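You operate a simulated robot arm through the tools that you are given. There is no shell and no other tool. Be economical: measure what you need, move in short steps, check, and stop when the job is done.

The job below is to be done with a simulated two-armed robot. You get a single attempt, and the scene is never put back.

Task
Open the lidded pot on the short bench, sieve two scoops of its mix, then switch the sieve off.
Fine: leave the lid on the bench; steel scoop, four fifths full at least, put it back; spill a spoonful at most. Set down upright: steel scoop.

The check looks at the end state, three seconds after you hand in, the way a careful person would. Anything else that was tipped, shoved, dropped, spilled or broken makes it a failure. A push-on lid holds only when it is set on centred and level and pressed home; a screw cap is set on level and turned clockwise until tight.

Robot
Two 7-joint arms with fingered hands on one trunk, on a base that drives. Base frame: it is fixed to the floor where the robot stands at the start and does not move with it; the origin is under the middle of the robot, x ahead of it, y to its left, z up; the surface under the hand at the start is at about z = 0.84. Readings come in m, rad, newtons and seconds.
The left shoulder is at the start at [0.08, 0.241, 1.617], the right one opposite. With the tool pointing down near the work surface each hand reaches from about 0.1 to 0.92 m from the robot's upright axis, wherever it stands, measured 20 degrees to its own side. Places, roughly: clamp lever [0.6, 0.6, 1.1]; gate lever [0.4, -0.7, 0.8]; green button [0.4, -0.5, 1]; hood lever [0.5, -0.7, 1.5]; main switch [0.4, -0.5, 0.9]; red button [0.4, -0.5, 1]; red pot [0.5, -1.25, 0.25]; sieve switch [0.5, 0.2, 0.9]; speed switch [0.4, -0.5, 1]; steel scoop (18x8x15 cm) [0.5, -0.1, 0.9]; tap lever [0.6, -0.3, 1.2]; teal stand [0.7, 0.4, 1]; top of the short bench [0.7, 0.1, 0.8]. Payload 4.9 kg a hand.
Tool frame (each hand has its own): the origin (TCP) lies between the finger pads and is the grasp point; the fingertips stand 0.032 m ahead of it; z points along the fingers, y is the line along which they close. Largest opening 0.2 m; the body of the gripper starts 0.089 m behind the TCP. The gripper is a hand of 4 fingers: y runs from the thumb to the fingers, the wrist lies at [0, 0, -0.267] in the tool frame.
Orientation is told as [roll, pitch, yaw] about the base's x, y, z axes, in that order, counted from this pose: with the fingers straight down and closing along the base's y, the tool's x points along the base's -x, its y along +y and its z along -z.

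Tools
- The arms move only by the tool jog_arm. It takes "left_increments", "right_increments" or both (then of equal length, played together; a hand with none holds still); each is a list of rows, each a list of 2 entries, a list of its own where there are three numbers: the shift along the tool's x, y, z in m, then the turn, a rotation vector about the tool's x, y, z in rad. In form: [[[tx, ty, tz], [ax, ay, az]], ...]. A call has 1 to 8 rows; each row is the pose to reach, as a shift and turn from the pose commanded when the call began, along the tool's axes at that moment. A row lasts 0.2 s, in which the tool goes at most 0.05 m and 0.15 rad; a call with a longer step from one row to the next is refused whole. Where a pose cannot be reached the arm comes as near as it can. A force on the tool above 40 N (or 10 N above the force at the start of the call, whichever is more), or a blocked arm, ends the call early, and 0.2 s more pass. In this call time passes only in rows, and 0.2 s behind the last. The reply holds the time, the measured pose of the TCP, the force on the tool along the base axes, the opening and the grip force, in the units named above and with some noise, with the torque about the TCP (base axes, N m) and any sound that the robot's microphone picked up, and new pictures: "pictures" is both (left out), scene, wrist or none (wrist: the cameras of the hands that moved).
- Cameras (640 x 400 px; columns grow to the right, rows downward): "scene" is now at [0.1073, -0.0098, 1.7743]; the picture's right is [-0.12, -0.99, 0.00], its down [-0.72, 0.09, -0.68] and it looks along [0.68, -0.08, -0.73] (base axes); focal length 214 px, centre (320, 200). "left" rides on the left gripper at [-0.069, -0.069, -0.116] in its tool frame; the picture's right is [0.71, -0.71, 0.00], its down [0.54, 0.54, -0.64] and it looks along [0.45, 0.45, 0.77] (tool axes); focal length 226 px, centre (320, 200). "right" rides on the right gripper at [0.069, -0.069, -0.116] in its tool frame; the picture's right is [0.71, 0.71, 0.00], its down [-0.54, 0.54, -0.64] and it looks along [-0.46, 0.45, 0.77] (tool axes); focal length 226 px, centre (320, 200). There is no depth. A picture from a camera that has moved, and an enlarged one, comes with that camera's place and axes in the base frame and with its lens.
- move_column(by): slides the trunk up (or, below 0, down) by that many m; the arms and the scene camera ride with it, the base frame stays. It gives what a move gives, with no picture.
- steer(legs): drives the robot by 1 to 6 legs, each [ahead, left, turn to the left] in m, m and rad, along the robot's own axes; the way and the turn of a leg run together, so that a leg with both is an arc; at most 1.5 m and 3.142 rad a leg. The arms and the cameras ride along, it lands a little off, and it stops where it bumps. It gives what a move gives, and a new picture of the scene camera.
- finger_targets(finger1, finger2, finger3, thumb_bend, hand): sets how far each is bent, from 0 (flat) to 1 (curled in); at 0.3 the hand is open as for a grip, at 0.7 the pads meet at the TCP. One left out holds its place. A second passes; each finger stops where it meets its share of the squeeze, and holds until it gets a number again. It is the only way to open and close the hand. It gives what a move gives, with no picture; readings hold the bend of each and the force on the fingers (four entries, about 0 where the hand has none), thumb and palm.
- turn_head(pan, tilt): turns the head with the scene camera to pan (to the left, within 1.501 rad either way) and tilt (down, from -0.506 to 1.204), counted from straight ahead of the robot. It gives what a move gives, and a new picture of the scene camera.
- zoom(camera, box): a new picture of the part [left, top, right, bottom] of that camera's present view, enlarged. The clock stands still meanwhile.
- close_job(): hands the job in; it is judged then, once.

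Go step by step. Nothing tells you exact positions but the pictures and the camera data: compare them with the known pose of the tool, close in by small moves and look again before you grip or let go. The budget is 120 turns and 260 pictures, counting those below and the enlarged ones. Unless the task says otherwise, let go and move clear before handing in.

The tools are called after "Call:" as name(argument=value, ...) on one line, values as JSON. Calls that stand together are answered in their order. jog_arm: Moves the arms, as the interface text tells. Its arguments: {"type":"object","properties":{"left_increments":{"type":"array"},"right_increments":{"type":"array"},"pictures":{"type":"string","enum":["both","scene","wrist","none"]}},"required":[]} The other tools are called the same way: move_column (by) slides the trunk up or down; finger_targets (finger1, finger2, finger3, thumb_bend, hand) moves the fingers one by one; steer (legs) drives the base; turn_head (pan, tilt) turns the head that bears the scene camera; zoom (camera, box) takes an enlarged picture of a part of a camera's view; close_job () hands the job in.

At the start:

```text
t: 0.0
left_tool_pos: [0.7108, 0.3935, 1.4473]
left_orientation: [0.0, -0.001, 0.0]
left_wrist_force: [-0.7, 0.0, 0.6]
left_wrist_torque: [0.0, 0.01, -0.01]
left_width: 0.2
left_grasp_force: 0.1
left_shape: jaw
left_bend: [0.3, 0.3, 0.3, 0.3]
left_finger forces: [0.0, 0.1, 0.0, 0.1, 0.1, 0.0]
right_tool_pos: [0.5629, -0.1661, 1.4884]
right_orientation: [0.001, 0.001, 0.0]
right_wrist_force: [-1.1, 0.6, 0.6]
right_wrist_torque: [0.02, 0.0, -0.03]
right_width: 0.1999
right_grasp_force: 0.0
right_shape: jaw
right_bend: [0.3, 0.3, 0.3, 0.3]
right_finger forces: [0.1, 0.0, 0.0, 0.0, 0.1, 0.1]
trunk travel left (down, up): [-0.525, 0.315]
robot x, y, heading: [-0.0004, 0.0052, 0.001]
head pan, tilt: [-0.122, 0.819]
```

scene: 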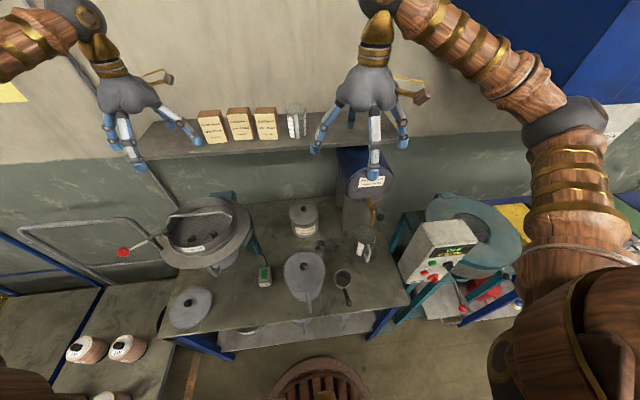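
right: 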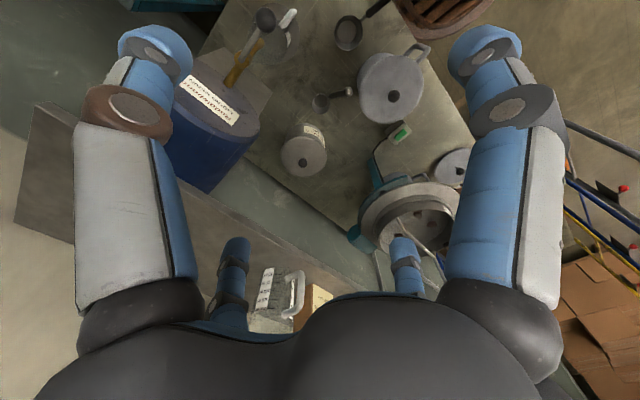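
left: 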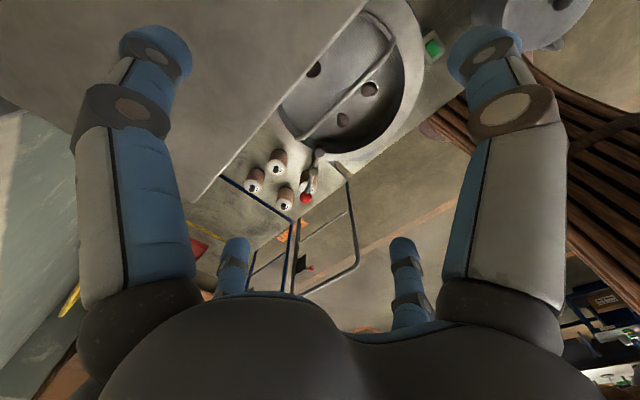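

I see the short bench with several pots, a sieve on a teal stand with clamp lever, and a steel scoop. I'll zoom to read labels and identify the items first.

Call:
zoom(camera="scene", box=[230, 190, 420, 310])

Call:
zoom(camera="scene", box=[110, 180, 300, 340])

```text
3.33 times, centred on (325, 250) of scene
camera zoom: at [0.1073, -0.0098, 1.7743], right [-0.12, -0.99, 0.0], down [-0.72, 0.09, -0.68], along [0.68, -0.08, -0.73], focal length 715 px, centre (303, 33)
```

zoom: 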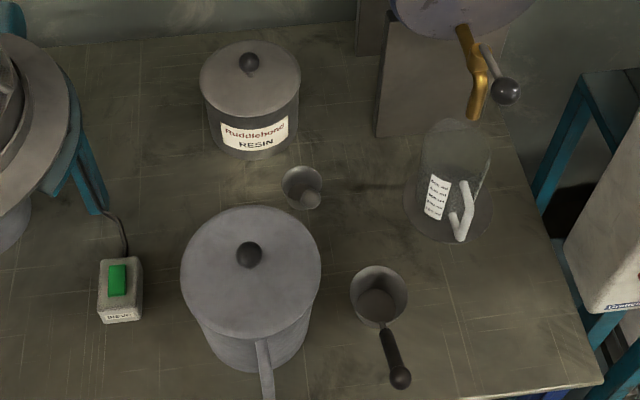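

```text
2.50 times, centred on (205, 260) of scene
camera zoom: at [0.1073, -0.0098, 1.7743], right [-0.12, -0.99, 0.0], down [-0.72, 0.09, -0.68], along [0.68, -0.08, -0.73], focal length 536 px, centre (608, 50)
```

zoom: 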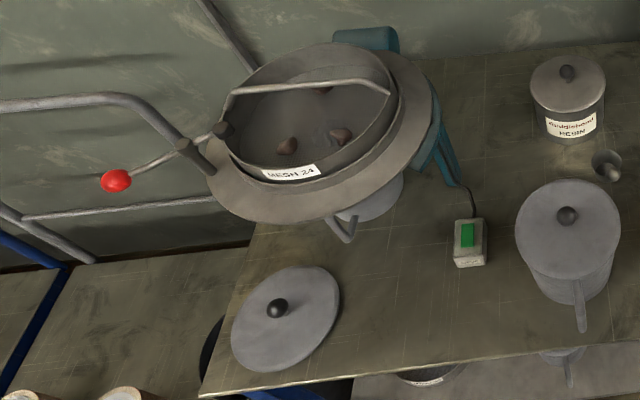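

I see a large pot with side handle and knobbed lid near (0.48, 0.01), a resin jar behind it, the steel scoop near (0.47,-0.15), and the sieve at left with its switch. I'll look closer from the wrist cameras to tell which pot holds the mix and how the sieve is arranged.

Call:
zoom(camera="right", box=[230, 0, 480, 180])

Call:
zoom(camera="left", box=[220, 0, 600, 240])

Call:
turn_head(pan=0.5, tilt=0.9)

```text
2.22 times, centred on (355, 90) of right
camera zoom: at [0.4955, -0.2347, 1.6066], right [-0.71, 0.71, 0.0], down [0.54, 0.54, 0.64], along [0.45, 0.45, -0.77], focal length 502 px, centre (242, 444)
```

zoom: 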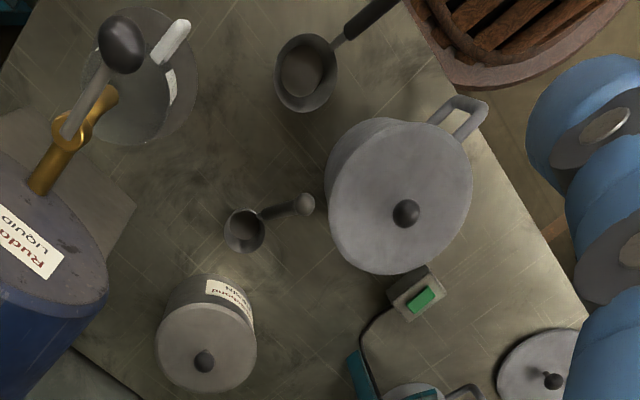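

```text
1.67 times, centred on (410, 120) of left
camera zoom: at [0.7796, 0.3244, 1.5624], right [-0.71, -0.71, 0.0], down [-0.54, 0.54, 0.64], along [-0.45, 0.45, -0.77], focal length 377 px, centre (170, 333)
```

zoom: 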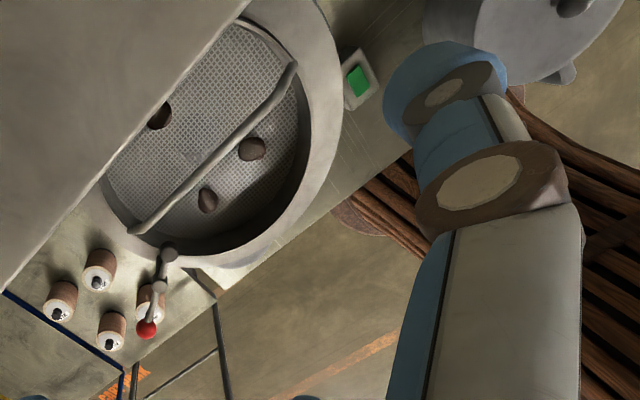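

```text
t: 1.0
left_tool_pos: [0.7117, 0.3935, 1.4461]
left_orientation: [-0.001, 0.0, 0.0]
left_wrist_force: [0.9, -0.4, 0.9]
left_wrist_torque: [-0.01, 0.03, -0.02]
left_width: 0.2
left_grasp_force: 0.1
left_shape: jaw
left_bend: [0.3, 0.3, 0.3, 0.3]
left_finger forces: [0.0, 0.1, 0.0, 0.1, 0.0, 0.1]
right_tool_pos: [0.5628, -0.1656, 1.4892]
right_orientation: [0.0, 0.002, 0.001]
right_wrist_force: [0.3, -0.4, -0.3]
right_wrist_torque: [-0.01, 0.02, -0.01]
right_width: 0.1997
right_grasp_force: 0.1
right_shape: jaw
right_bend: [0.3, 0.3, 0.3, 0.3]
right_finger forces: [0.0, 0.0, 0.0, 0.0, 0.0, 0.1]
trunk travel left (down, up): [-0.525, 0.315]
robot x, y, heading: [0.0032, 0.0027, -0.0]
head pan, tilt: [0.499, 0.901]
camera scene: at [0.0944, 0.0359, 1.7679], right [0.48, -0.88, 0.0], down [-0.69, -0.37, -0.62], along [0.55, 0.3, -0.78], focal length 214 px, centre (320, 200)
```

scene: 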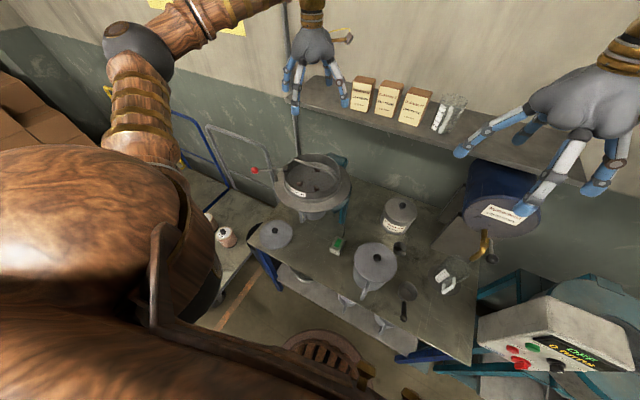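

The pot with a handle and lid looks like the mix pot; the sieve has a mesh with stones and a clamp lever. I'll look at the sieve and what's underneath it closely.

Call:
zoom(camera="scene", box=[240, 140, 370, 225])

Call:
zoom(camera="scene", box=[320, 190, 480, 300])

Call:
zoom(camera="scene", box=[240, 210, 400, 340])

```text
4.71 times, centred on (305, 182) of scene
camera zoom: at [0.0944, 0.0359, 1.7679], right [0.48, -0.88, 0.0], down [-0.69, -0.37, -0.62], along [0.55, 0.3, -0.78], focal length 1009 px, centre (391, 282)
```

zoom: 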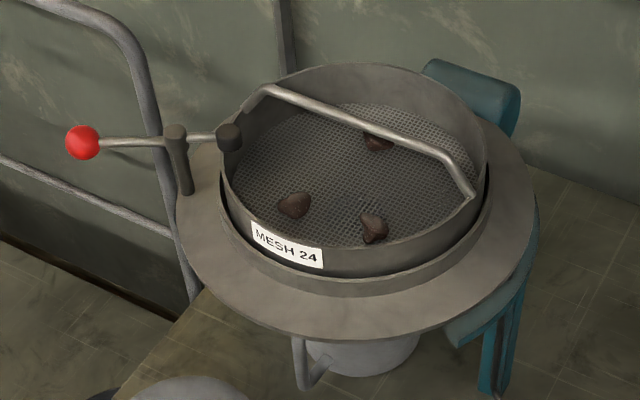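

```text
3.64 times, centred on (400, 245) of scene
camera zoom: at [0.0944, 0.0359, 1.7679], right [0.48, -0.88, 0.0], down [-0.69, -0.37, -0.62], along [0.55, 0.3, -0.78], focal length 780 px, centre (29, 36)
```

zoom: 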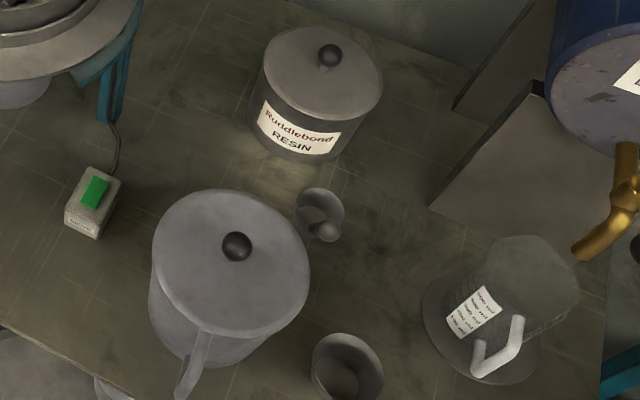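

```text
3.08 times, centred on (320, 275) of scene
camera zoom: at [0.0944, 0.0359, 1.7679], right [0.48, -0.88, 0.0], down [-0.69, -0.37, -0.62], along [0.55, 0.3, -0.78], focal length 660 px, centre (320, -31)
```

zoom: 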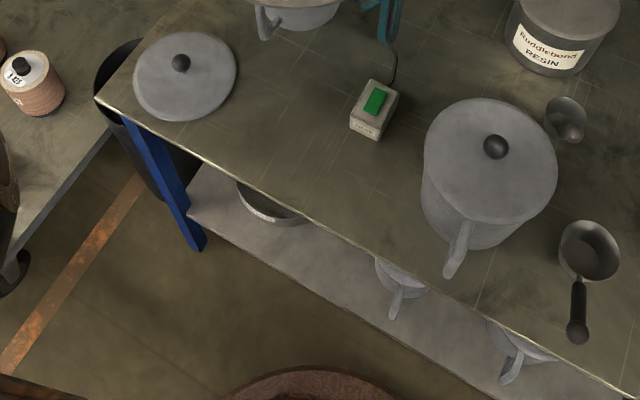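

Triangulating, the mix-pot lid knob is at about (0.466, 0.006, 1.04). I'll use the left hand for the lid and the right hand for the scoop; first I bring the left over the pot and move the right aside.

Call:
jog_arm(left_increments=[[[0.025, -0.04, 0.012], [0, 0, 0]], [[0.05, -0.08, 0.025], [0, 0, 0]], [[0.075, -0.12, 0.037], [0, 0, 0]], [[0.1, -0.16, 0.05], [0, 0, 0]], [[0.125, -0.2, 0.062], [0, 0, 0]], [[0.15, -0.24, 0.075], [0, 0, 0]], [[0.175, -0.28, 0.087], [0, 0, 0]], [[0.2, -0.32, 0.1], [0, 0, 0]]], right_increments=[[[0.018, -0.03, 0.011], [0, 0, 0]], [[0.036, -0.06, 0.022], [0, 0, 0]], [[0.054, -0.09, 0.034], [0, 0, 0]], [[0.072, -0.12, 0.045], [0, 0, 0]], [[0.09, -0.15, 0.056], [0, 0, 0]], [[0.108, -0.18, 0.067], [0, 0, 0]], [[0.126, -0.21, 0.079], [0, 0, 0]], [[0.143, -0.234, 0.09], [0, 0, 0]]], pictures="both")

Call:
turn_head(pan=0.0, tilt=0.95)

```text
t: 2.8
left_tool_pos: [0.5107, 0.0715, 1.3483]
left_orientation: [0.004, -0.003, 0.001]
left_wrist_force: [-0.8, -1.4, 0.1]
left_wrist_torque: [0.03, -0.04, 0.01]
left_width: 0.2001
left_grasp_force: 0.1
left_shape: jaw
left_bend: [0.3, 0.3, 0.3, 0.3]
left_finger forces: [0.1, 0.1, 0.1, 0.0, 0.0, 0.1]
right_tool_pos: [0.4184, -0.4031, 1.3997]
right_orientation: [0.004, 0.0, 0.001]
right_wrist_force: [0.4, -0.3, 0.1]
right_wrist_torque: [0.04, -0.03, 0.0]
right_width: 0.2002
right_grasp_force: 0.1
right_shape: jaw
right_bend: [0.3, 0.3, 0.3, 0.3]
right_finger forces: [0.0, 0.1, 0.1, 0.2, 0.0, 0.0]
trunk travel left (down, up): [-0.525, 0.315]
robot x, y, heading: [-0.0035, 0.0016, 0.002]
head pan, tilt: [0.499, 0.901]
camera scene: at [0.0922, 0.031, 1.7682], right [0.48, -0.88, 0.0], down [-0.69, -0.37, -0.62], along [0.55, 0.3, -0.78], focal length 214 px, centre (320, 200)
camera right: at [0.3509, -0.4727, 1.5165], right [-0.71, 0.71, 0.0], down [0.54, 0.54, 0.64], along [0.45, 0.46, -0.76], focal length 226 px, centre (320, 200)
camera left: at [0.5789, 0.0015, 1.4642], right [-0.71, -0.71, 0.0], down [-0.54, 0.54, 0.64], along [-0.45, 0.46, -0.77], focal length 226 px, centre (320, 200)
```

scene: 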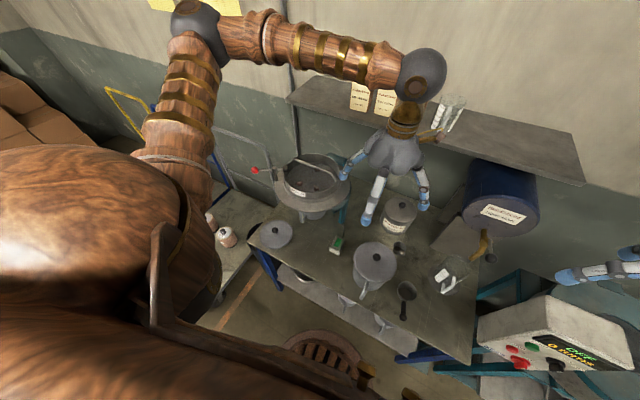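
right: 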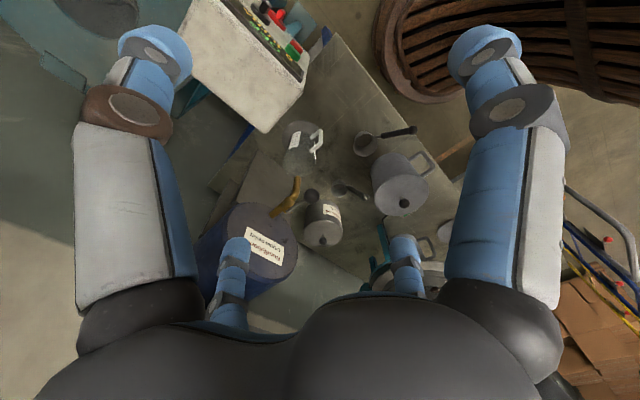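
left: 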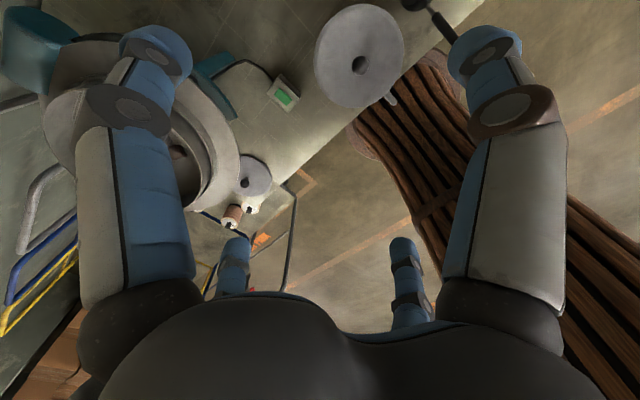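

```text
t: 3.7
left_tool_pos: [0.5129, 0.0762, 1.3467]
left_orientation: [-0.002, 0.0, 0.002]
left_wrist_force: [1.2, -0.4, 0.0]
left_wrist_torque: [-0.02, 0.01, -0.02]
left_width: 0.1998
left_grasp_force: 0.0
left_shape: jaw
left_bend: [0.3, 0.3, 0.3, 0.3]
left_finger forces: [0.0, 0.0, 0.1, 0.0, 0.0, 0.1]
right_tool_pos: [0.42, -0.3981, 1.4014]
right_orientation: [-0.002, 0.004, 0.001]
right_wrist_force: [0.4, 0.2, 0.0]
right_wrist_torque: [-0.02, 0.02, -0.01]
right_width: 0.2001
right_grasp_force: 0.1
right_shape: jaw
right_bend: [0.3, 0.3, 0.3, 0.3]
right_finger forces: [0.0, 0.1, 0.0, 0.0, 0.0, 0.0]
trunk travel left (down, up): [-0.525, 0.315]
robot x, y, heading: [-0.0005, -0.003, 0.0]
head pan, tilt: [0.0, 0.949]
camera scene: at [0.1012, 0.0008, 1.7642], right [0.0, -1.0, 0.0], down [-0.81, 0.0, -0.58], along [0.58, 0.0, -0.81], focal length 214 px, centre (320, 200)
```

scene: 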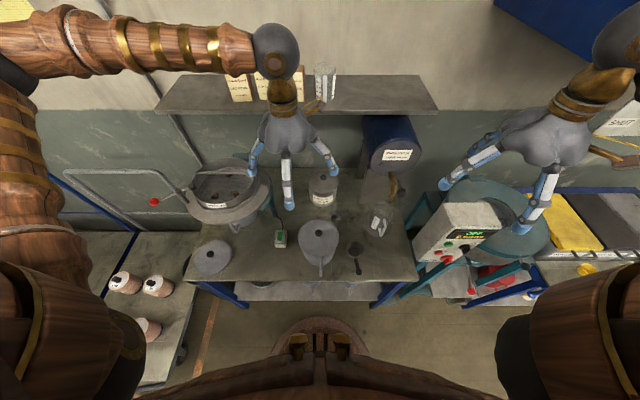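

Refined knob position: about (0.484, 0.004, 1.016). I'll partly close the left fingers and descend to just above it.

Call:
finger_targets(hand="left", finger1=0.55, finger2=0.55, finger3=0.55, thumb_bend=0.55)

Call:
jog_arm(left_increments=[[[0.005, -0.014, 0.04], [0, 0, 0]], [[0.01, -0.028, 0.08], [0, 0, 0]], [[0.016, -0.042, 0.12], [0, 0, 0]], [[0.022, -0.056, 0.16], [0, 0, 0]], [[0.028, -0.07, 0.2], [0, 0, 0]], [[0.028, -0.07, 0.23], [0, 0, 0]]])

```text
t: 4.7
left_tool_pos: [0.511, 0.0744, 1.3463]
left_orientation: [0.0, 0.0, -0.001]
left_wrist_force: [-0.3, -0.8, 0.2]
left_wrist_torque: [-0.01, -0.01, 0.01]
left_width: 0.0515
left_grasp_force: 0.1
left_shape: fingers
left_bend: [0.55, 0.55, 0.55, 0.55]
left_finger forces: [0.0, 0.1, 0.0, 0.1, 0.0, 0.1]
right_tool_pos: [0.4182, -0.3995, 1.4012]
right_orientation: [0.001, 0.002, 0.0]
right_wrist_force: [-0.2, 0.2, 0.2]
right_wrist_torque: [-0.01, 0.02, -0.01]
right_width: 0.1997
right_grasp_force: 0.1
right_shape: jaw
right_bend: [0.3, 0.3, 0.3, 0.3]
right_finger forces: [0.1, 0.0, 0.0, 0.0, 0.0, 0.0]
trunk travel left (down, up): [-0.525, 0.315]
robot x, y, heading: [-0.0025, -0.0003, -0.004]
head pan, tilt: [0.0, 0.949]
```

```text
t: 6.1
left_tool_pos: [0.4833, 0.002, 1.1156]
left_orientation: [0.002, 0.0, 0.001]
left_wrist_force: [0.4, 0.1, -0.1]
left_wrist_torque: [-0.02, -0.01, 0.03]
left_width: 0.0515
left_grasp_force: 0.0
left_shape: fingers
left_bend: [0.55, 0.55, 0.55, 0.55]
left_finger forces: [0.1, 0.1, 0.1, 0.0, 0.1, 0.0]
right_tool_pos: [0.4191, -0.3985, 1.4007]
right_orientation: [-0.002, 0.003, 0.001]
right_wrist_force: [-0.2, 0.6, 0.3]
right_wrist_torque: [0.0, 0.01, 0.0]
right_width: 0.1999
right_grasp_force: 0.1
right_shape: jaw
right_bend: [0.3, 0.3, 0.3, 0.3]
right_finger forces: [0.1, 0.0, 0.0, 0.0, 0.1, 0.0]
trunk travel left (down, up): [-0.525, 0.315]
robot x, y, heading: [-0.0013, 0.0019, 0.003]
head pan, tilt: [0.0, 0.949]
camera scene: at [0.1012, 0.0001, 1.7643], right [0.0, -1.0, 0.0], down [-0.81, 0.0, -0.58], along [0.58, 0.0, -0.81], focal length 214 px, centre (320, 200)
camera left: at [0.5526, -0.0667, 1.2319], right [-0.71, -0.71, 0.0], down [-0.54, 0.54, 0.64], along [-0.46, 0.45, -0.77], focal length 226 px, centre (320, 200)
```

scene: 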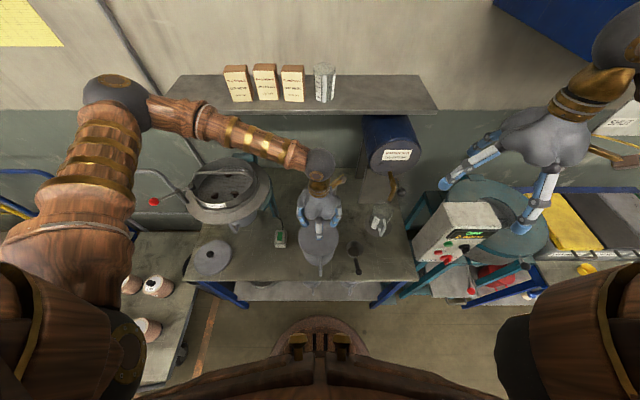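
left: 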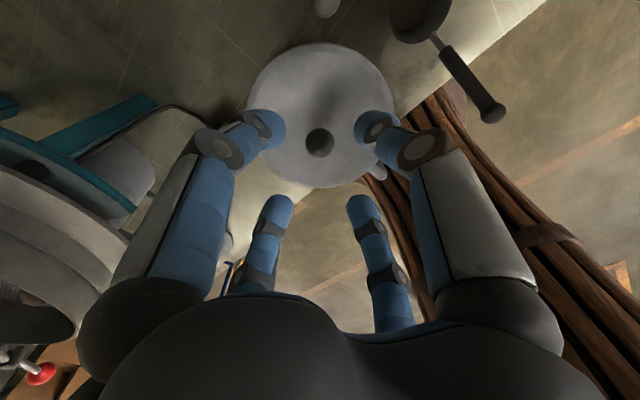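

The knob is centred under the hand. I descend until the TCP is just above the knob centre, watching force.

Call:
jog_arm(left_increments=[[[0, 0.002, 0.03], [0, 0, 0]], [[0, 0.002, 0.06], [0, 0, 0]], [[0, 0.002, 0.075], [0, 0, 0]], [[0, 0.002, 0.084], [0, 0, 0]]], pictures="wrist")

Call:
zoom(camera="scene", box=[260, 180, 380, 290])

```text
t: 7.1
left_tool_pos: [0.4824, 0.0056, 1.0348]
left_orientation: [0.0, -0.007, 0.0]
left_wrist_force: [-0.4, 1.6, 18.7]
left_wrist_torque: [0.39, 0.22, 0.04]
left_width: 0.0518
left_grasp_force: 9.4
left_shape: fingers
left_bend: [0.55, 0.55, 0.55, 0.55]
left_finger forces: [2.5, 8.0, 7.9, 0.0, 0.5, 0.0]
right_tool_pos: [0.4184, -0.3992, 1.4022]
right_orientation: [0.001, -0.001, 0.001]
right_wrist_force: [0.1, -0.2, 0.0]
right_wrist_torque: [-0.03, 0.0, -0.03]
right_width: 0.1997
right_grasp_force: 0.0
right_shape: jaw
right_bend: [0.3, 0.3, 0.3, 0.3]
right_finger forces: [0.1, 0.1, 0.1, 0.0, 0.1, 0.0]
trunk travel left (down, up): [-0.525, 0.315]
robot x, y, heading: [0.0011, -0.0013, -0.001]
head pan, tilt: [0.0, 0.949]
camera left: at [0.5507, -0.064, 1.1511], right [-0.71, -0.71, 0.0], down [-0.54, 0.54, 0.64], along [-0.45, 0.45, -0.77], focal length 226 px, centre (320, 200)
```

left: 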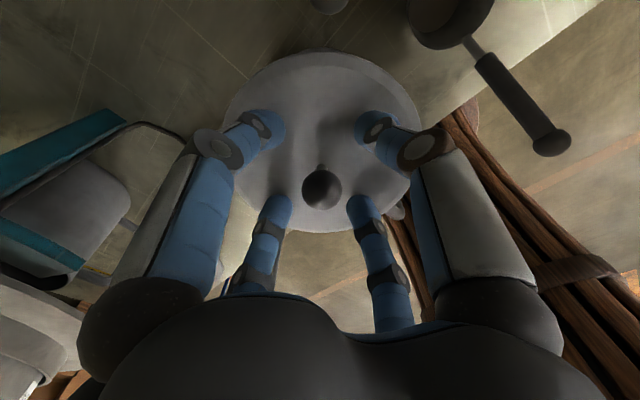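

```text
3.64 times, centred on (320, 235) of scene
camera zoom: at [0.0984, -0.0003, 1.765], right [0.0, -1.0, 0.0], down [-0.81, 0.0, -0.58], along [0.58, 0.0, -0.81], focal length 780 px, centre (320, 73)
```

zoom: 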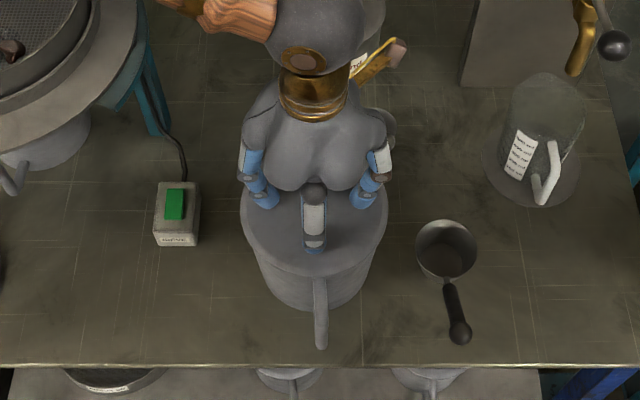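

The fingertips touch the lid (18 N), so I back off a few millimetres and close on the knob.

Call:
jog_arm(left_increments=[[[0, 0, -0.01], [0, 0, 0]]], pictures="none")

Call:
finger_targets(hand="left", finger1=0.75, finger2=0.75, finger3=0.75, thumb_bend=0.75)

Call:
zoom(camera="left", box=[200, 30, 440, 240])

```text
t: 7.5
left_tool_pos: [0.4837, 0.0047, 1.0408]
left_orientation: [0.0, 0.002, 0.0]
left_wrist_force: [-1.0, 0.8, 0.2]
left_wrist_torque: [0.02, 0.0, 0.03]
left_width: 0.0512
left_grasp_force: 0.0
left_shape: fingers
left_bend: [0.55, 0.55, 0.55, 0.55]
left_finger forces: [0.0, 0.0, 0.1, 0.0, 0.0, 0.0]
right_tool_pos: [0.42, -0.3989, 1.4005]
right_orientation: [0.0, 0.004, 0.001]
right_wrist_force: [-0.2, 0.1, -0.6]
right_wrist_torque: [-0.02, 0.0, 0.01]
right_width: 0.1998
right_grasp_force: 0.1
right_shape: jaw
right_bend: [0.3, 0.3, 0.3, 0.3]
right_finger forces: [0.0, 0.1, 0.0, 0.1, 0.1, 0.0]
trunk travel left (down, up): [-0.525, 0.315]
robot x, y, heading: [0.0041, -0.0024, -0.006]
head pan, tilt: [0.0, 0.949]
```

```text
t: 8.5
left_tool_pos: [0.4823, 0.0056, 1.0424]
left_orientation: [0.001, 0.001, 0.001]
left_wrist_force: [-0.5, -0.2, 1.1]
left_wrist_torque: [0.09, 0.05, -0.02]
left_width: 0.0123
left_grasp_force: 20.2
left_shape: fingers
left_bend: [0.66, 0.65, 0.65, 0.67]
left_finger forces: [8.1, 8.8, 8.3, 0.0, 14.2, 0.1]
right_tool_pos: [0.4202, -0.3996, 1.4003]
right_orientation: [0.0, 0.001, 0.0]
right_wrist_force: [-0.3, 0.6, 0.7]
right_wrist_torque: [0.05, -0.02, -0.01]
right_width: 0.2003
right_grasp_force: 0.0
right_shape: jaw
right_bend: [0.3, 0.3, 0.3, 0.3]
right_finger forces: [0.0, 0.0, 0.0, 0.0, 0.1, 0.0]
trunk travel left (down, up): [-0.525, 0.315]
robot x, y, heading: [0.0023, -0.0027, 0.003]
head pan, tilt: [0.0, 0.949]
heard: snap
```

```text
1.90 times, centred on (320, 135) of left
camera zoom: at [0.5518, -0.0638, 1.1585], right [-0.71, -0.71, 0.0], down [-0.54, 0.54, 0.64], along [-0.45, 0.45, -0.77], focal length 431 px, centre (320, 324)
```

zoom: 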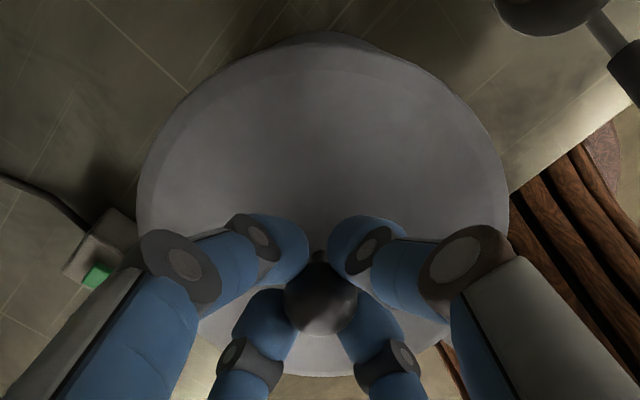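

The knob is gripped with about 20 N. I lift slowly and check that only the lid rises.

Call:
jog_arm(left_increments=[[[0, 0, -0.01], [0, 0, 0]], [[0, 0, -0.02], [0, 0, 0]], [[0, 0, -0.035], [0, 0, 0]], [[0, 0, -0.055], [0, 0, 0]]], pictures="scene")

Call:
zoom(camera="scene", box=[240, 160, 400, 300])

```text
t: 9.5
left_tool_pos: [0.4816, 0.0067, 1.0975]
left_orientation: [-0.002, -0.001, 0.0]
left_wrist_force: [1.1, -1.0, -1.1]
left_wrist_torque: [0.02, -0.01, 0.01]
left_width: 0.0119
left_grasp_force: 20.5
left_shape: fingers
left_bend: [0.66, 0.64, 0.65, 0.67]
left_finger forces: [8.1, 9.4, 8.6, 0.0, 14.4, 0.0]
right_tool_pos: [0.4192, -0.3993, 1.4008]
right_orientation: [-0.001, 0.0, -0.001]
right_wrist_force: [0.4, -0.9, 0.0]
right_wrist_torque: [0.0, -0.01, 0.03]
right_width: 0.1999
right_grasp_force: 0.1
right_shape: jaw
right_bend: [0.3, 0.3, 0.3, 0.3]
right_finger forces: [0.0, 0.0, 0.1, 0.0, 0.1, 0.0]
trunk travel left (down, up): [-0.525, 0.315]
robot x, y, heading: [-0.0056, 0.0031, -0.0]
head pan, tilt: [0.0, 0.949]
camera scene: at [0.1001, -0.0003, 1.7643], right [0.0, -1.0, 0.0], down [-0.81, 0.0, -0.58], along [0.58, 0.0, -0.81], focal length 214 px, centre (320, 200)
```

scene: 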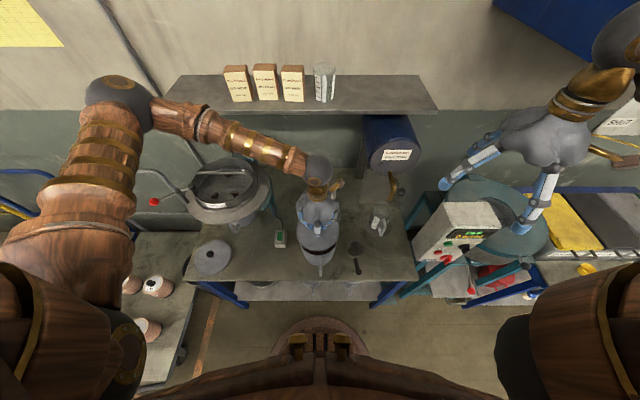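

```text
2.86 times, centred on (320, 230) of scene
camera zoom: at [0.1001, -0.0003, 1.7643], right [0.0, -1.0, 0.0], down [-0.81, 0.0, -0.58], along [0.58, 0.0, -0.81], focal length 613 px, centre (320, 114)
```

zoom: 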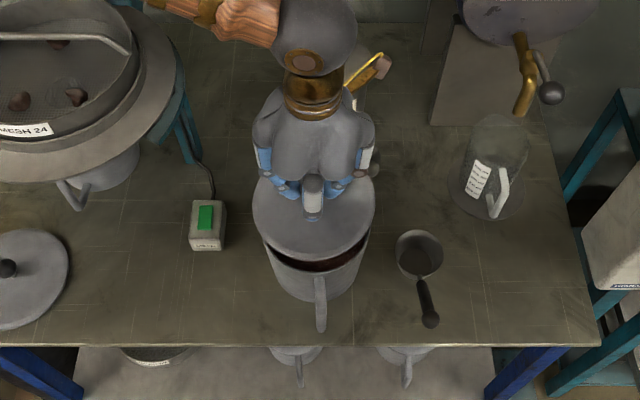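

The lid is off cleanly and the pot stayed put. I'll set the lid on the free bench area around (0.43, 0.28), between the switch and the other lid, keeping clear of the sieve flange.

Call:
jog_arm(left_increments=[[[0.02, 0.04, 0], [0, 0, 0]], [[0.04, 0.08, 0], [0, 0, 0]], [[0.055, 0.12, 0], [0, 0, 0]], [[0.06, 0.165, 0], [0, 0, 0]], [[0.06, 0.2, 0.025], [0, 0, 0]], [[0.055, 0.235, 0.05], [0, 0, 0]], [[0.053, 0.265, 0.08], [0, 0, 0]], [[0.053, 0.271, 0.1], [0, 0, 0]]], pictures="both")

Call:
zoom(camera="scene", box=[180, 180, 340, 300])

```text
t: 11.3
left_tool_pos: [0.4305, 0.2786, 0.9953]
left_orientation: [-0.001, 0.0, 0.0]
left_wrist_force: [-0.3, 1.2, -0.7]
left_wrist_torque: [0.0, -0.01, -0.05]
left_width: 0.0115
left_grasp_force: 20.0
left_shape: fingers
left_bend: [0.66, 0.64, 0.65, 0.67]
left_finger forces: [7.8, 9.5, 8.1, 0.0, 14.2, 0.0]
right_tool_pos: [0.4205, -0.3988, 1.4005]
right_orientation: [-0.001, 0.003, 0.0]
right_wrist_force: [-0.4, 0.3, -0.5]
right_wrist_torque: [0.0, -0.01, -0.01]
right_width: 0.2001
right_grasp_force: 0.0
right_shape: jaw
right_bend: [0.3, 0.3, 0.3, 0.3]
right_finger forces: [0.0, 0.1, 0.0, 0.0, 0.0, 0.0]
trunk travel left (down, up): [-0.525, 0.315]
robot x, y, heading: [0.0024, -0.0015, 0.006]
head pan, tilt: [0.0, 0.949]
camera scene: at [0.1011, 0.0003, 1.7643], right [0.0, -1.0, 0.0], down [-0.81, 0.0, -0.58], along [0.58, 0.0, -0.81], focal length 214 px, centre (320, 200)
camera left: at [0.4991, 0.2085, 1.1114], right [-0.71, -0.71, 0.0], down [-0.54, 0.54, 0.64], along [-0.46, 0.45, -0.77], focal length 226 px, centre (320, 200)
```

scene: 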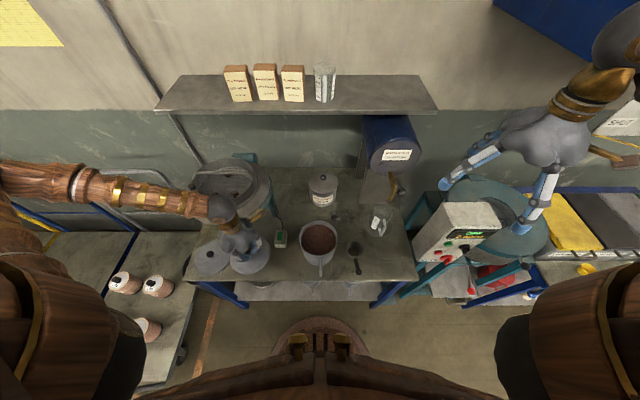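
left: 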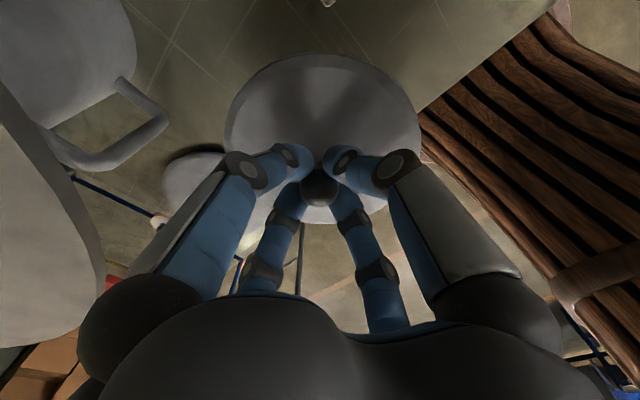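

```text
3.33 times, centred on (260, 240) of scene
camera zoom: at [0.1011, 0.0003, 1.7643], right [0.0, -1.0, 0.0], down [-0.81, 0.0, -0.58], along [0.58, 0.0, -0.81], focal length 715 px, centre (520, 67)
```

zoom: 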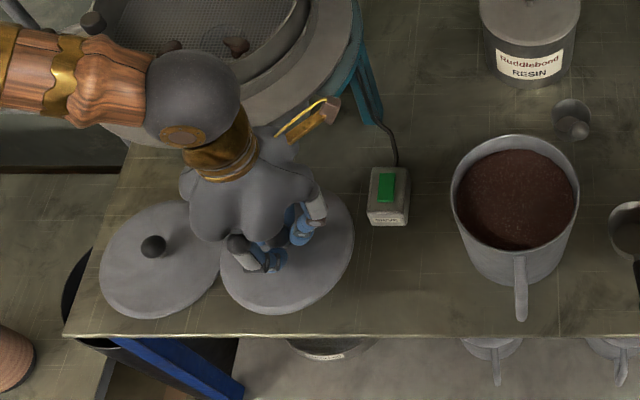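

The mix is visible and nearly fills the pot. The lid is at the chosen spot with clearance; I lower it gently until contact.

Call:
jog_arm(left_increments=[[[0, 0, 0.03], [0, 0, 0]], [[0, 0, 0.055], [0, 0, 0]], [[0, 0, 0.07], [0, 0, 0]], [[0, 0, 0.08], [0, 0, 0]], [[0, 0, 0.088], [0, 0, 0]], [[0, 0, 0.094], [0, 0, 0]], [[0, 0, 0.1], [0, 0, 0]], [[0, 0, 0.106], [0, 0, 0]]], pictures="both")

```text
t: 13.1
left_tool_pos: [0.4309, 0.2776, 0.8915]
left_orientation: [-0.001, 0.0, 0.001]
left_wrist_force: [-0.6, 0.4, 0.8]
left_wrist_torque: [0.07, 0.05, 0.02]
left_width: 0.0014
left_grasp_force: 14.7
left_shape: fingers
left_bend: [0.68, 0.65, 0.66, 0.72]
left_finger forces: [4.7, 10.0, 4.3, 0.1, 10.1, 0.0]
right_tool_pos: [0.4193, -0.3989, 1.4]
right_orientation: [-0.001, 0.002, 0.001]
right_wrist_force: [-0.8, -0.3, -0.4]
right_wrist_torque: [-0.03, 0.01, 0.0]
right_width: 0.1999
right_grasp_force: 0.1
right_shape: jaw
right_bend: [0.3, 0.3, 0.3, 0.3]
right_finger forces: [0.0, 0.0, 0.0, 0.1, 0.1, 0.0]
trunk travel left (down, up): [-0.525, 0.315]
robot x, y, heading: [0.0038, -0.0032, 0.006]
head pan, tilt: [0.0, 0.949]
camera scene: at [0.1012, 0.0005, 1.7642], right [0.0, -1.0, 0.0], down [-0.81, 0.0, -0.58], along [0.58, 0.0, -0.81], focal length 214 px, centre (320, 200)
camera left: at [0.4991, 0.208, 1.0073], right [-0.71, -0.71, 0.0], down [-0.54, 0.54, 0.64], along [-0.46, 0.45, -0.77], focal length 226 px, centre (320, 200)
```

scene: 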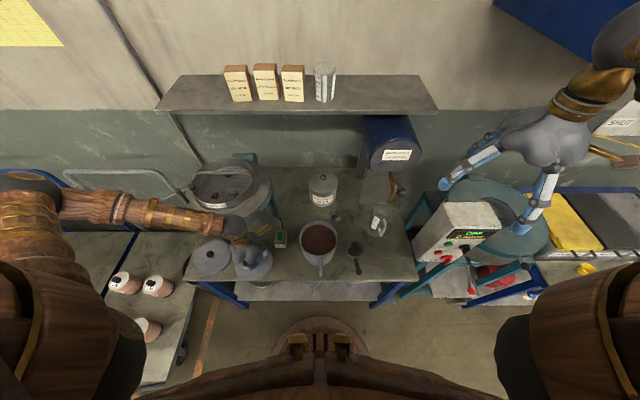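
left: 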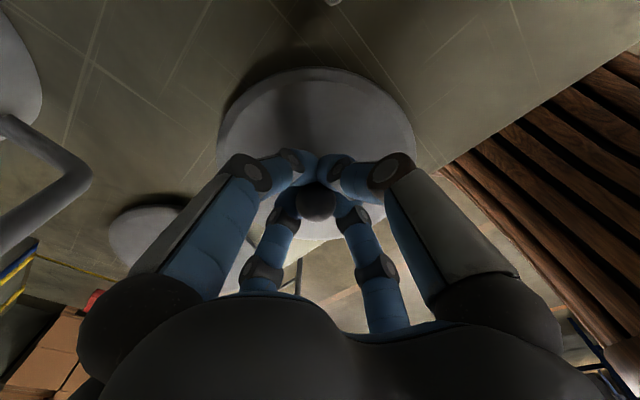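

The lid has reached the bench (the grip shifted on the knob). I release and lift straight up.

Call:
finger_targets(hand="left", finger1=0.55, finger2=0.55, finger3=0.55, thumb_bend=0.55)

Call:
jog_arm(left_increments=[[[0, 0, -0.02], [0, 0, 0]], [[0, 0, -0.05], [0, 0, 0]], [[0.01, 0, -0.09], [0, 0, 0]], [[0.02, 0, -0.13], [0, 0, 0]], [[0.03, 0, -0.17], [0, 0, 0]], [[0.03, 0, -0.21], [0, 0, 0]], [[0.03, 0, -0.25], [0, 0, 0]]], pictures="both")

Call:
zoom(camera="left", box=[160, 0, 480, 200])

```text
t: 13.9
left_tool_pos: [0.4311, 0.2759, 0.8939]
left_orientation: [-0.002, -0.006, 0.001]
left_wrist_force: [-1.0, 1.4, 29.1]
left_wrist_torque: [0.0, 0.16, -0.08]
left_width: 0.0431
left_grasp_force: 14.5
left_shape: fingers
left_bend: [0.57, 0.57, 0.57, 0.56]
left_finger forces: [5.8, 7.4, 7.7, 0.1, 8.1, 0.0]
right_tool_pos: [0.4198, -0.4001, 1.4018]
right_orientation: [0.002, -0.001, 0.0]
right_wrist_force: [0.3, -0.1, 1.0]
right_wrist_torque: [0.0, 0.0, 0.02]
right_width: 0.2001
right_grasp_force: 0.0
right_shape: jaw
right_bend: [0.3, 0.3, 0.3, 0.3]
right_finger forces: [0.1, 0.1, 0.1, 0.1, 0.0, 0.0]
trunk travel left (down, up): [-0.525, 0.315]
robot x, y, heading: [0.0007, 0.0023, -0.0]
head pan, tilt: [0.0, 0.949]
stopped (left hand): the force on the tool passed its limit at 41 N (the readings are from after the stop); the commanded pose is now the measured one
```

```text
t: 15.5
left_tool_pos: [0.3988, 0.2761, 1.1423]
left_orientation: [0.0, -0.002, 0.001]
left_wrist_force: [0.0, -0.5, 0.0]
left_wrist_torque: [0.01, -0.01, 0.01]
left_width: 0.0505
left_grasp_force: 0.1
left_shape: fingers
left_bend: [0.55, 0.55, 0.55, 0.55]
left_finger forces: [0.0, 0.1, 0.0, 0.0, 0.0, 0.1]
right_tool_pos: [0.4186, -0.3994, 1.4008]
right_orientation: [0.0, 0.001, 0.001]
right_wrist_force: [-0.2, -0.6, -1.3]
right_wrist_torque: [-0.02, -0.01, 0.02]
right_width: 0.1998
right_grasp_force: 0.0
right_shape: jaw
right_bend: [0.3, 0.3, 0.3, 0.3]
right_finger forces: [0.0, 0.1, 0.0, 0.1, 0.0, 0.0]
trunk travel left (down, up): [-0.525, 0.315]
robot x, y, heading: [0.0014, 0.0002, -0.002]
head pan, tilt: [0.0, 0.949]
camera scene: at [0.0996, -0.0009, 1.7642], right [0.0, -1.0, 0.0], down [-0.81, 0.0, -0.58], along [0.58, 0.0, -0.81], focal length 214 px, centre (320, 200)
camera left: at [0.468, 0.2063, 1.2582], right [-0.71, -0.71, 0.0], down [-0.54, 0.54, 0.64], along [-0.45, 0.45, -0.77], focal length 226 px, centre (320, 200)
```

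scene: 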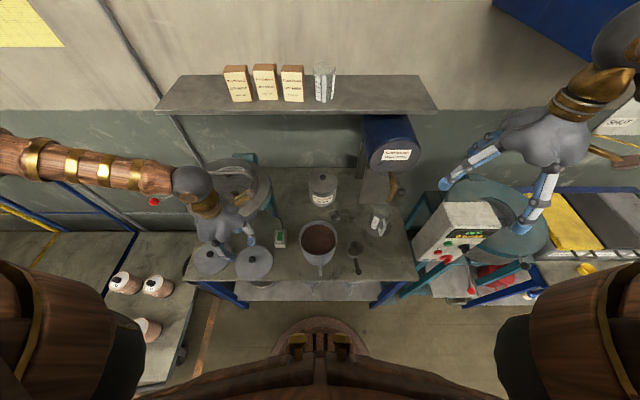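
left: 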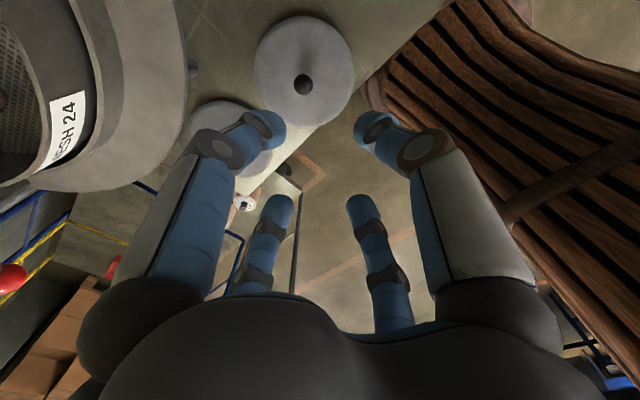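

```text
2.00 times, centred on (320, 100) of left
camera zoom: at [0.468, 0.2063, 1.2582], right [-0.71, -0.71, 0.0], down [-0.54, 0.54, 0.64], along [-0.45, 0.45, -0.77], focal length 452 px, centre (320, 400)
```

zoom: 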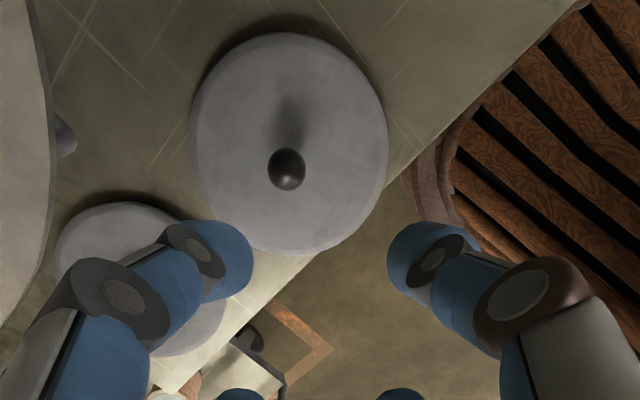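

The lid sits flat on the bench. Now I study the steel scoop closely from both cameras to plan the grasp.

Call:
zoom(camera="scene", box=[290, 205, 390, 285])

Call:
zoom(camera="right", box=[320, 100, 460, 220])

```text
5.00 times, centred on (340, 245) of scene
camera zoom: at [0.0996, -0.0009, 1.7642], right [0.0, -1.0, 0.0], down [-0.81, 0.0, -0.58], along [0.58, 0.0, -0.81], focal length 1072 px, centre (220, -25)
```

zoom: 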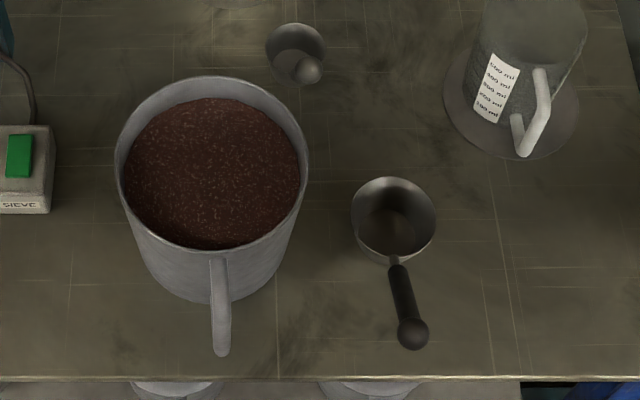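

```text
3.33 times, centred on (390, 160) of right
camera zoom: at [0.3514, -0.4691, 1.5176], right [-0.71, 0.71, 0.0], down [0.54, 0.54, 0.64], along [0.45, 0.45, -0.77], focal length 754 px, centre (87, 333)
```

zoom: 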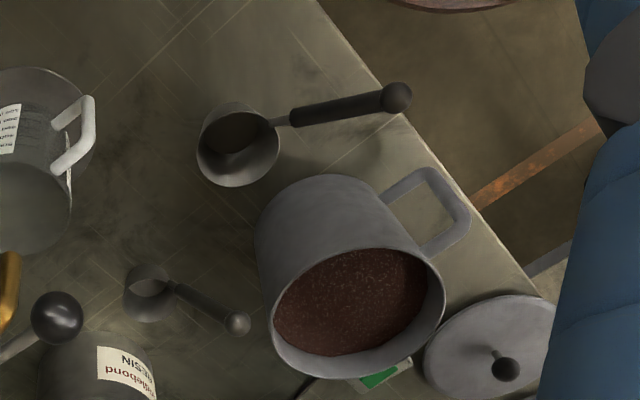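

Triangulation gives the scoop handle running from (0.43,-0.147,0.888) up to its end ball at about (0.352,-0.146,0.967), sloping 45°. I'll grip it along its axis like a chuck, so I back the base off 0.2 m to make room for the pitched wrist, and look from there.

Call:
steer(legs=[[-0.2, 0, 0]])

```text
t: 17.1
left_tool_pos: [0.2037, 0.2762, 1.1397]
left_orientation: [0.0, 0.002, -0.001]
left_wrist_force: [0.1, 1.3, -0.8]
left_wrist_torque: [0.0, 0.04, 0.0]
left_width: 0.0507
left_grasp_force: 0.1
left_shape: fingers
left_bend: [0.55, 0.55, 0.55, 0.55]
left_finger forces: [0.0, 0.0, 0.0, 0.1, 0.0, 0.1]
right_tool_pos: [0.2229, -0.399, 1.3992]
right_orientation: [0.001, 0.005, -0.002]
right_wrist_force: [1.0, 0.3, -0.4]
right_wrist_torque: [0.03, 0.07, -0.01]
right_width: 0.1999
right_grasp_force: 0.1
right_shape: jaw
right_bend: [0.3, 0.3, 0.3, 0.3]
right_finger forces: [0.1, 0.0, 0.0, 0.0, 0.1, 0.0]
trunk travel left (down, up): [-0.525, 0.315]
robot x, y, heading: [-0.2034, 0.0008, -0.0]
head pan, tilt: [0.0, 0.949]
camera scene: at [-0.0947, -0.0001, 1.7638], right [0.0, -1.0, 0.0], down [-0.82, 0.0, -0.58], along [0.58, 0.0, -0.82], focal length 214 px, centre (320, 200)
```

scene: 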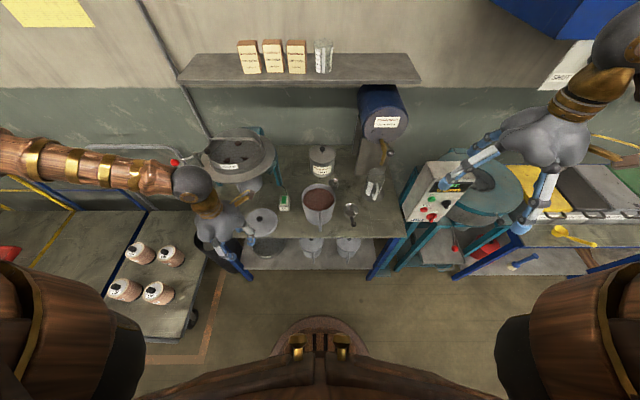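

Clear. I now pitch the right hand 45° and bring it toward the axis of the scoop handle, with fingers half open.

Call:
finger_targets(hand="right", finger1=0.5, finger2=0.5, finger3=0.5, thumb_bend=0.5)

Call:
jog_arm(right_increments=[[[-0.005, 0.025, 0.035], [0, -0.1, 0]], [[-0.01, 0.05, 0.07], [0, -0.2, 0]], [[-0.015, 0.075, 0.105], [0, -0.3, 0]], [[-0.02, 0.1, 0.14], [0, -0.4, 0]], [[-0.025, 0.125, 0.175], [0, -0.5, 0]], [[-0.03, 0.15, 0.21], [0, -0.6, 0]], [[-0.035, 0.175, 0.245], [0, -0.7, 0]], [[-0.04, 0.2, 0.28], [0, -0.8, 0]]], pictures="both")

```text
t: 18.1
left_tool_pos: [0.2, 0.2766, 1.1405]
left_orientation: [0.001, -0.001, -0.002]
left_wrist_force: [-0.2, -0.1, -0.2]
left_wrist_torque: [0.01, -0.01, 0.03]
left_width: 0.0507
left_grasp_force: 0.0
left_shape: fingers
left_bend: [0.55, 0.55, 0.55, 0.55]
left_finger forces: [0.0, 0.0, 0.0, 0.0, 0.1, 0.0]
right_tool_pos: [0.2181, -0.3998, 1.4005]
right_orientation: [-0.001, -0.001, -0.002]
right_wrist_force: [0.4, -0.2, 0.1]
right_wrist_torque: [0.03, -0.02, 0.04]
right_width: 0.0695
right_grasp_force: 0.0
right_shape: fingers
right_bend: [0.5, 0.5, 0.5, 0.5]
right_finger forces: [0.1, 0.0, 0.1, 0.0, 0.0, 0.1]
trunk travel left (down, up): [-0.525, 0.315]
robot x, y, heading: [-0.2009, -0.0014, -0.005]
head pan, tilt: [0.0, 0.949]
```

```text
t: 19.9
left_tool_pos: [0.1985, 0.2766, 1.1421]
left_orientation: [-0.001, -0.003, -0.002]
left_wrist_force: [0.4, 0.5, 0.0]
left_wrist_torque: [-0.02, -0.03, 0.02]
left_width: 0.0506
left_grasp_force: 0.0
left_shape: fingers
left_bend: [0.55, 0.55, 0.55, 0.55]
left_finger forces: [0.1, 0.0, 0.0, 0.0, 0.0, 0.1]
right_tool_pos: [0.2899, -0.1941, 1.0846]
right_orientation: [0.0, -0.801, -0.001]
right_wrist_force: [0.0, 0.8, -1.0]
right_wrist_torque: [0.0, -0.06, -0.01]
right_width: 0.0696
right_grasp_force: 0.0
right_shape: fingers
right_bend: [0.5, 0.5, 0.5, 0.5]
right_finger forces: [0.0, 0.0, 0.0, 0.0, 0.1, 0.0]
right hand out of reach, approached as far as the arm can: row 3, 4, 5, 6, 7, 8
trunk travel left (down, up): [-0.525, 0.315]
robot x, y, heading: [-0.2013, -0.0007, 0.002]
head pan, tilt: [0.0, 0.949]
camera scene: at [-0.1026, 0.0005, 1.7646], right [0.0, -1.0, 0.0], down [-0.81, 0.0, -0.58], along [0.58, 0.0, -0.81], focal length 214 px, centre (320, 200)
camera right: at [0.1597, -0.2631, 1.1164], right [-0.49, 0.71, -0.51], down [-0.08, 0.54, 0.84], along [0.87, 0.45, -0.21], focal length 226 px, centre (320, 200)
```

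scene: 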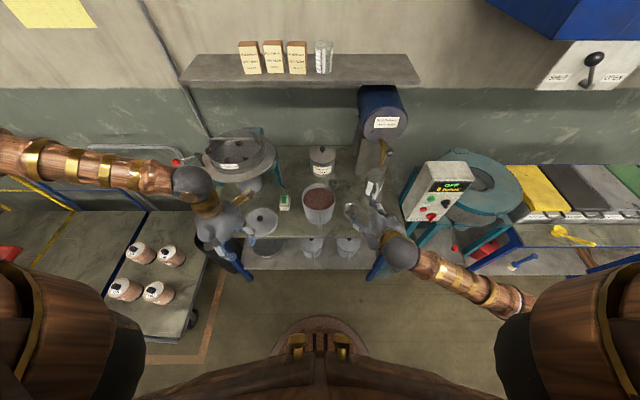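
right: 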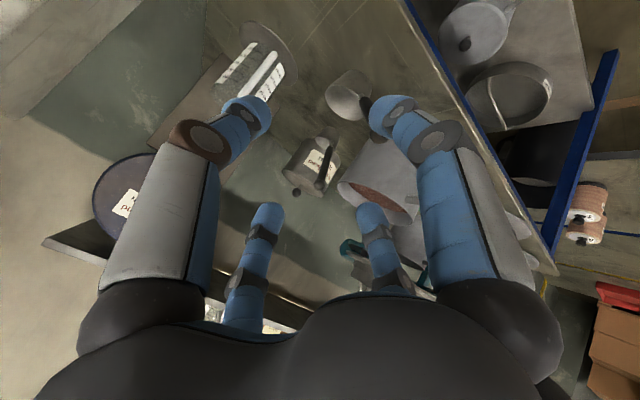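

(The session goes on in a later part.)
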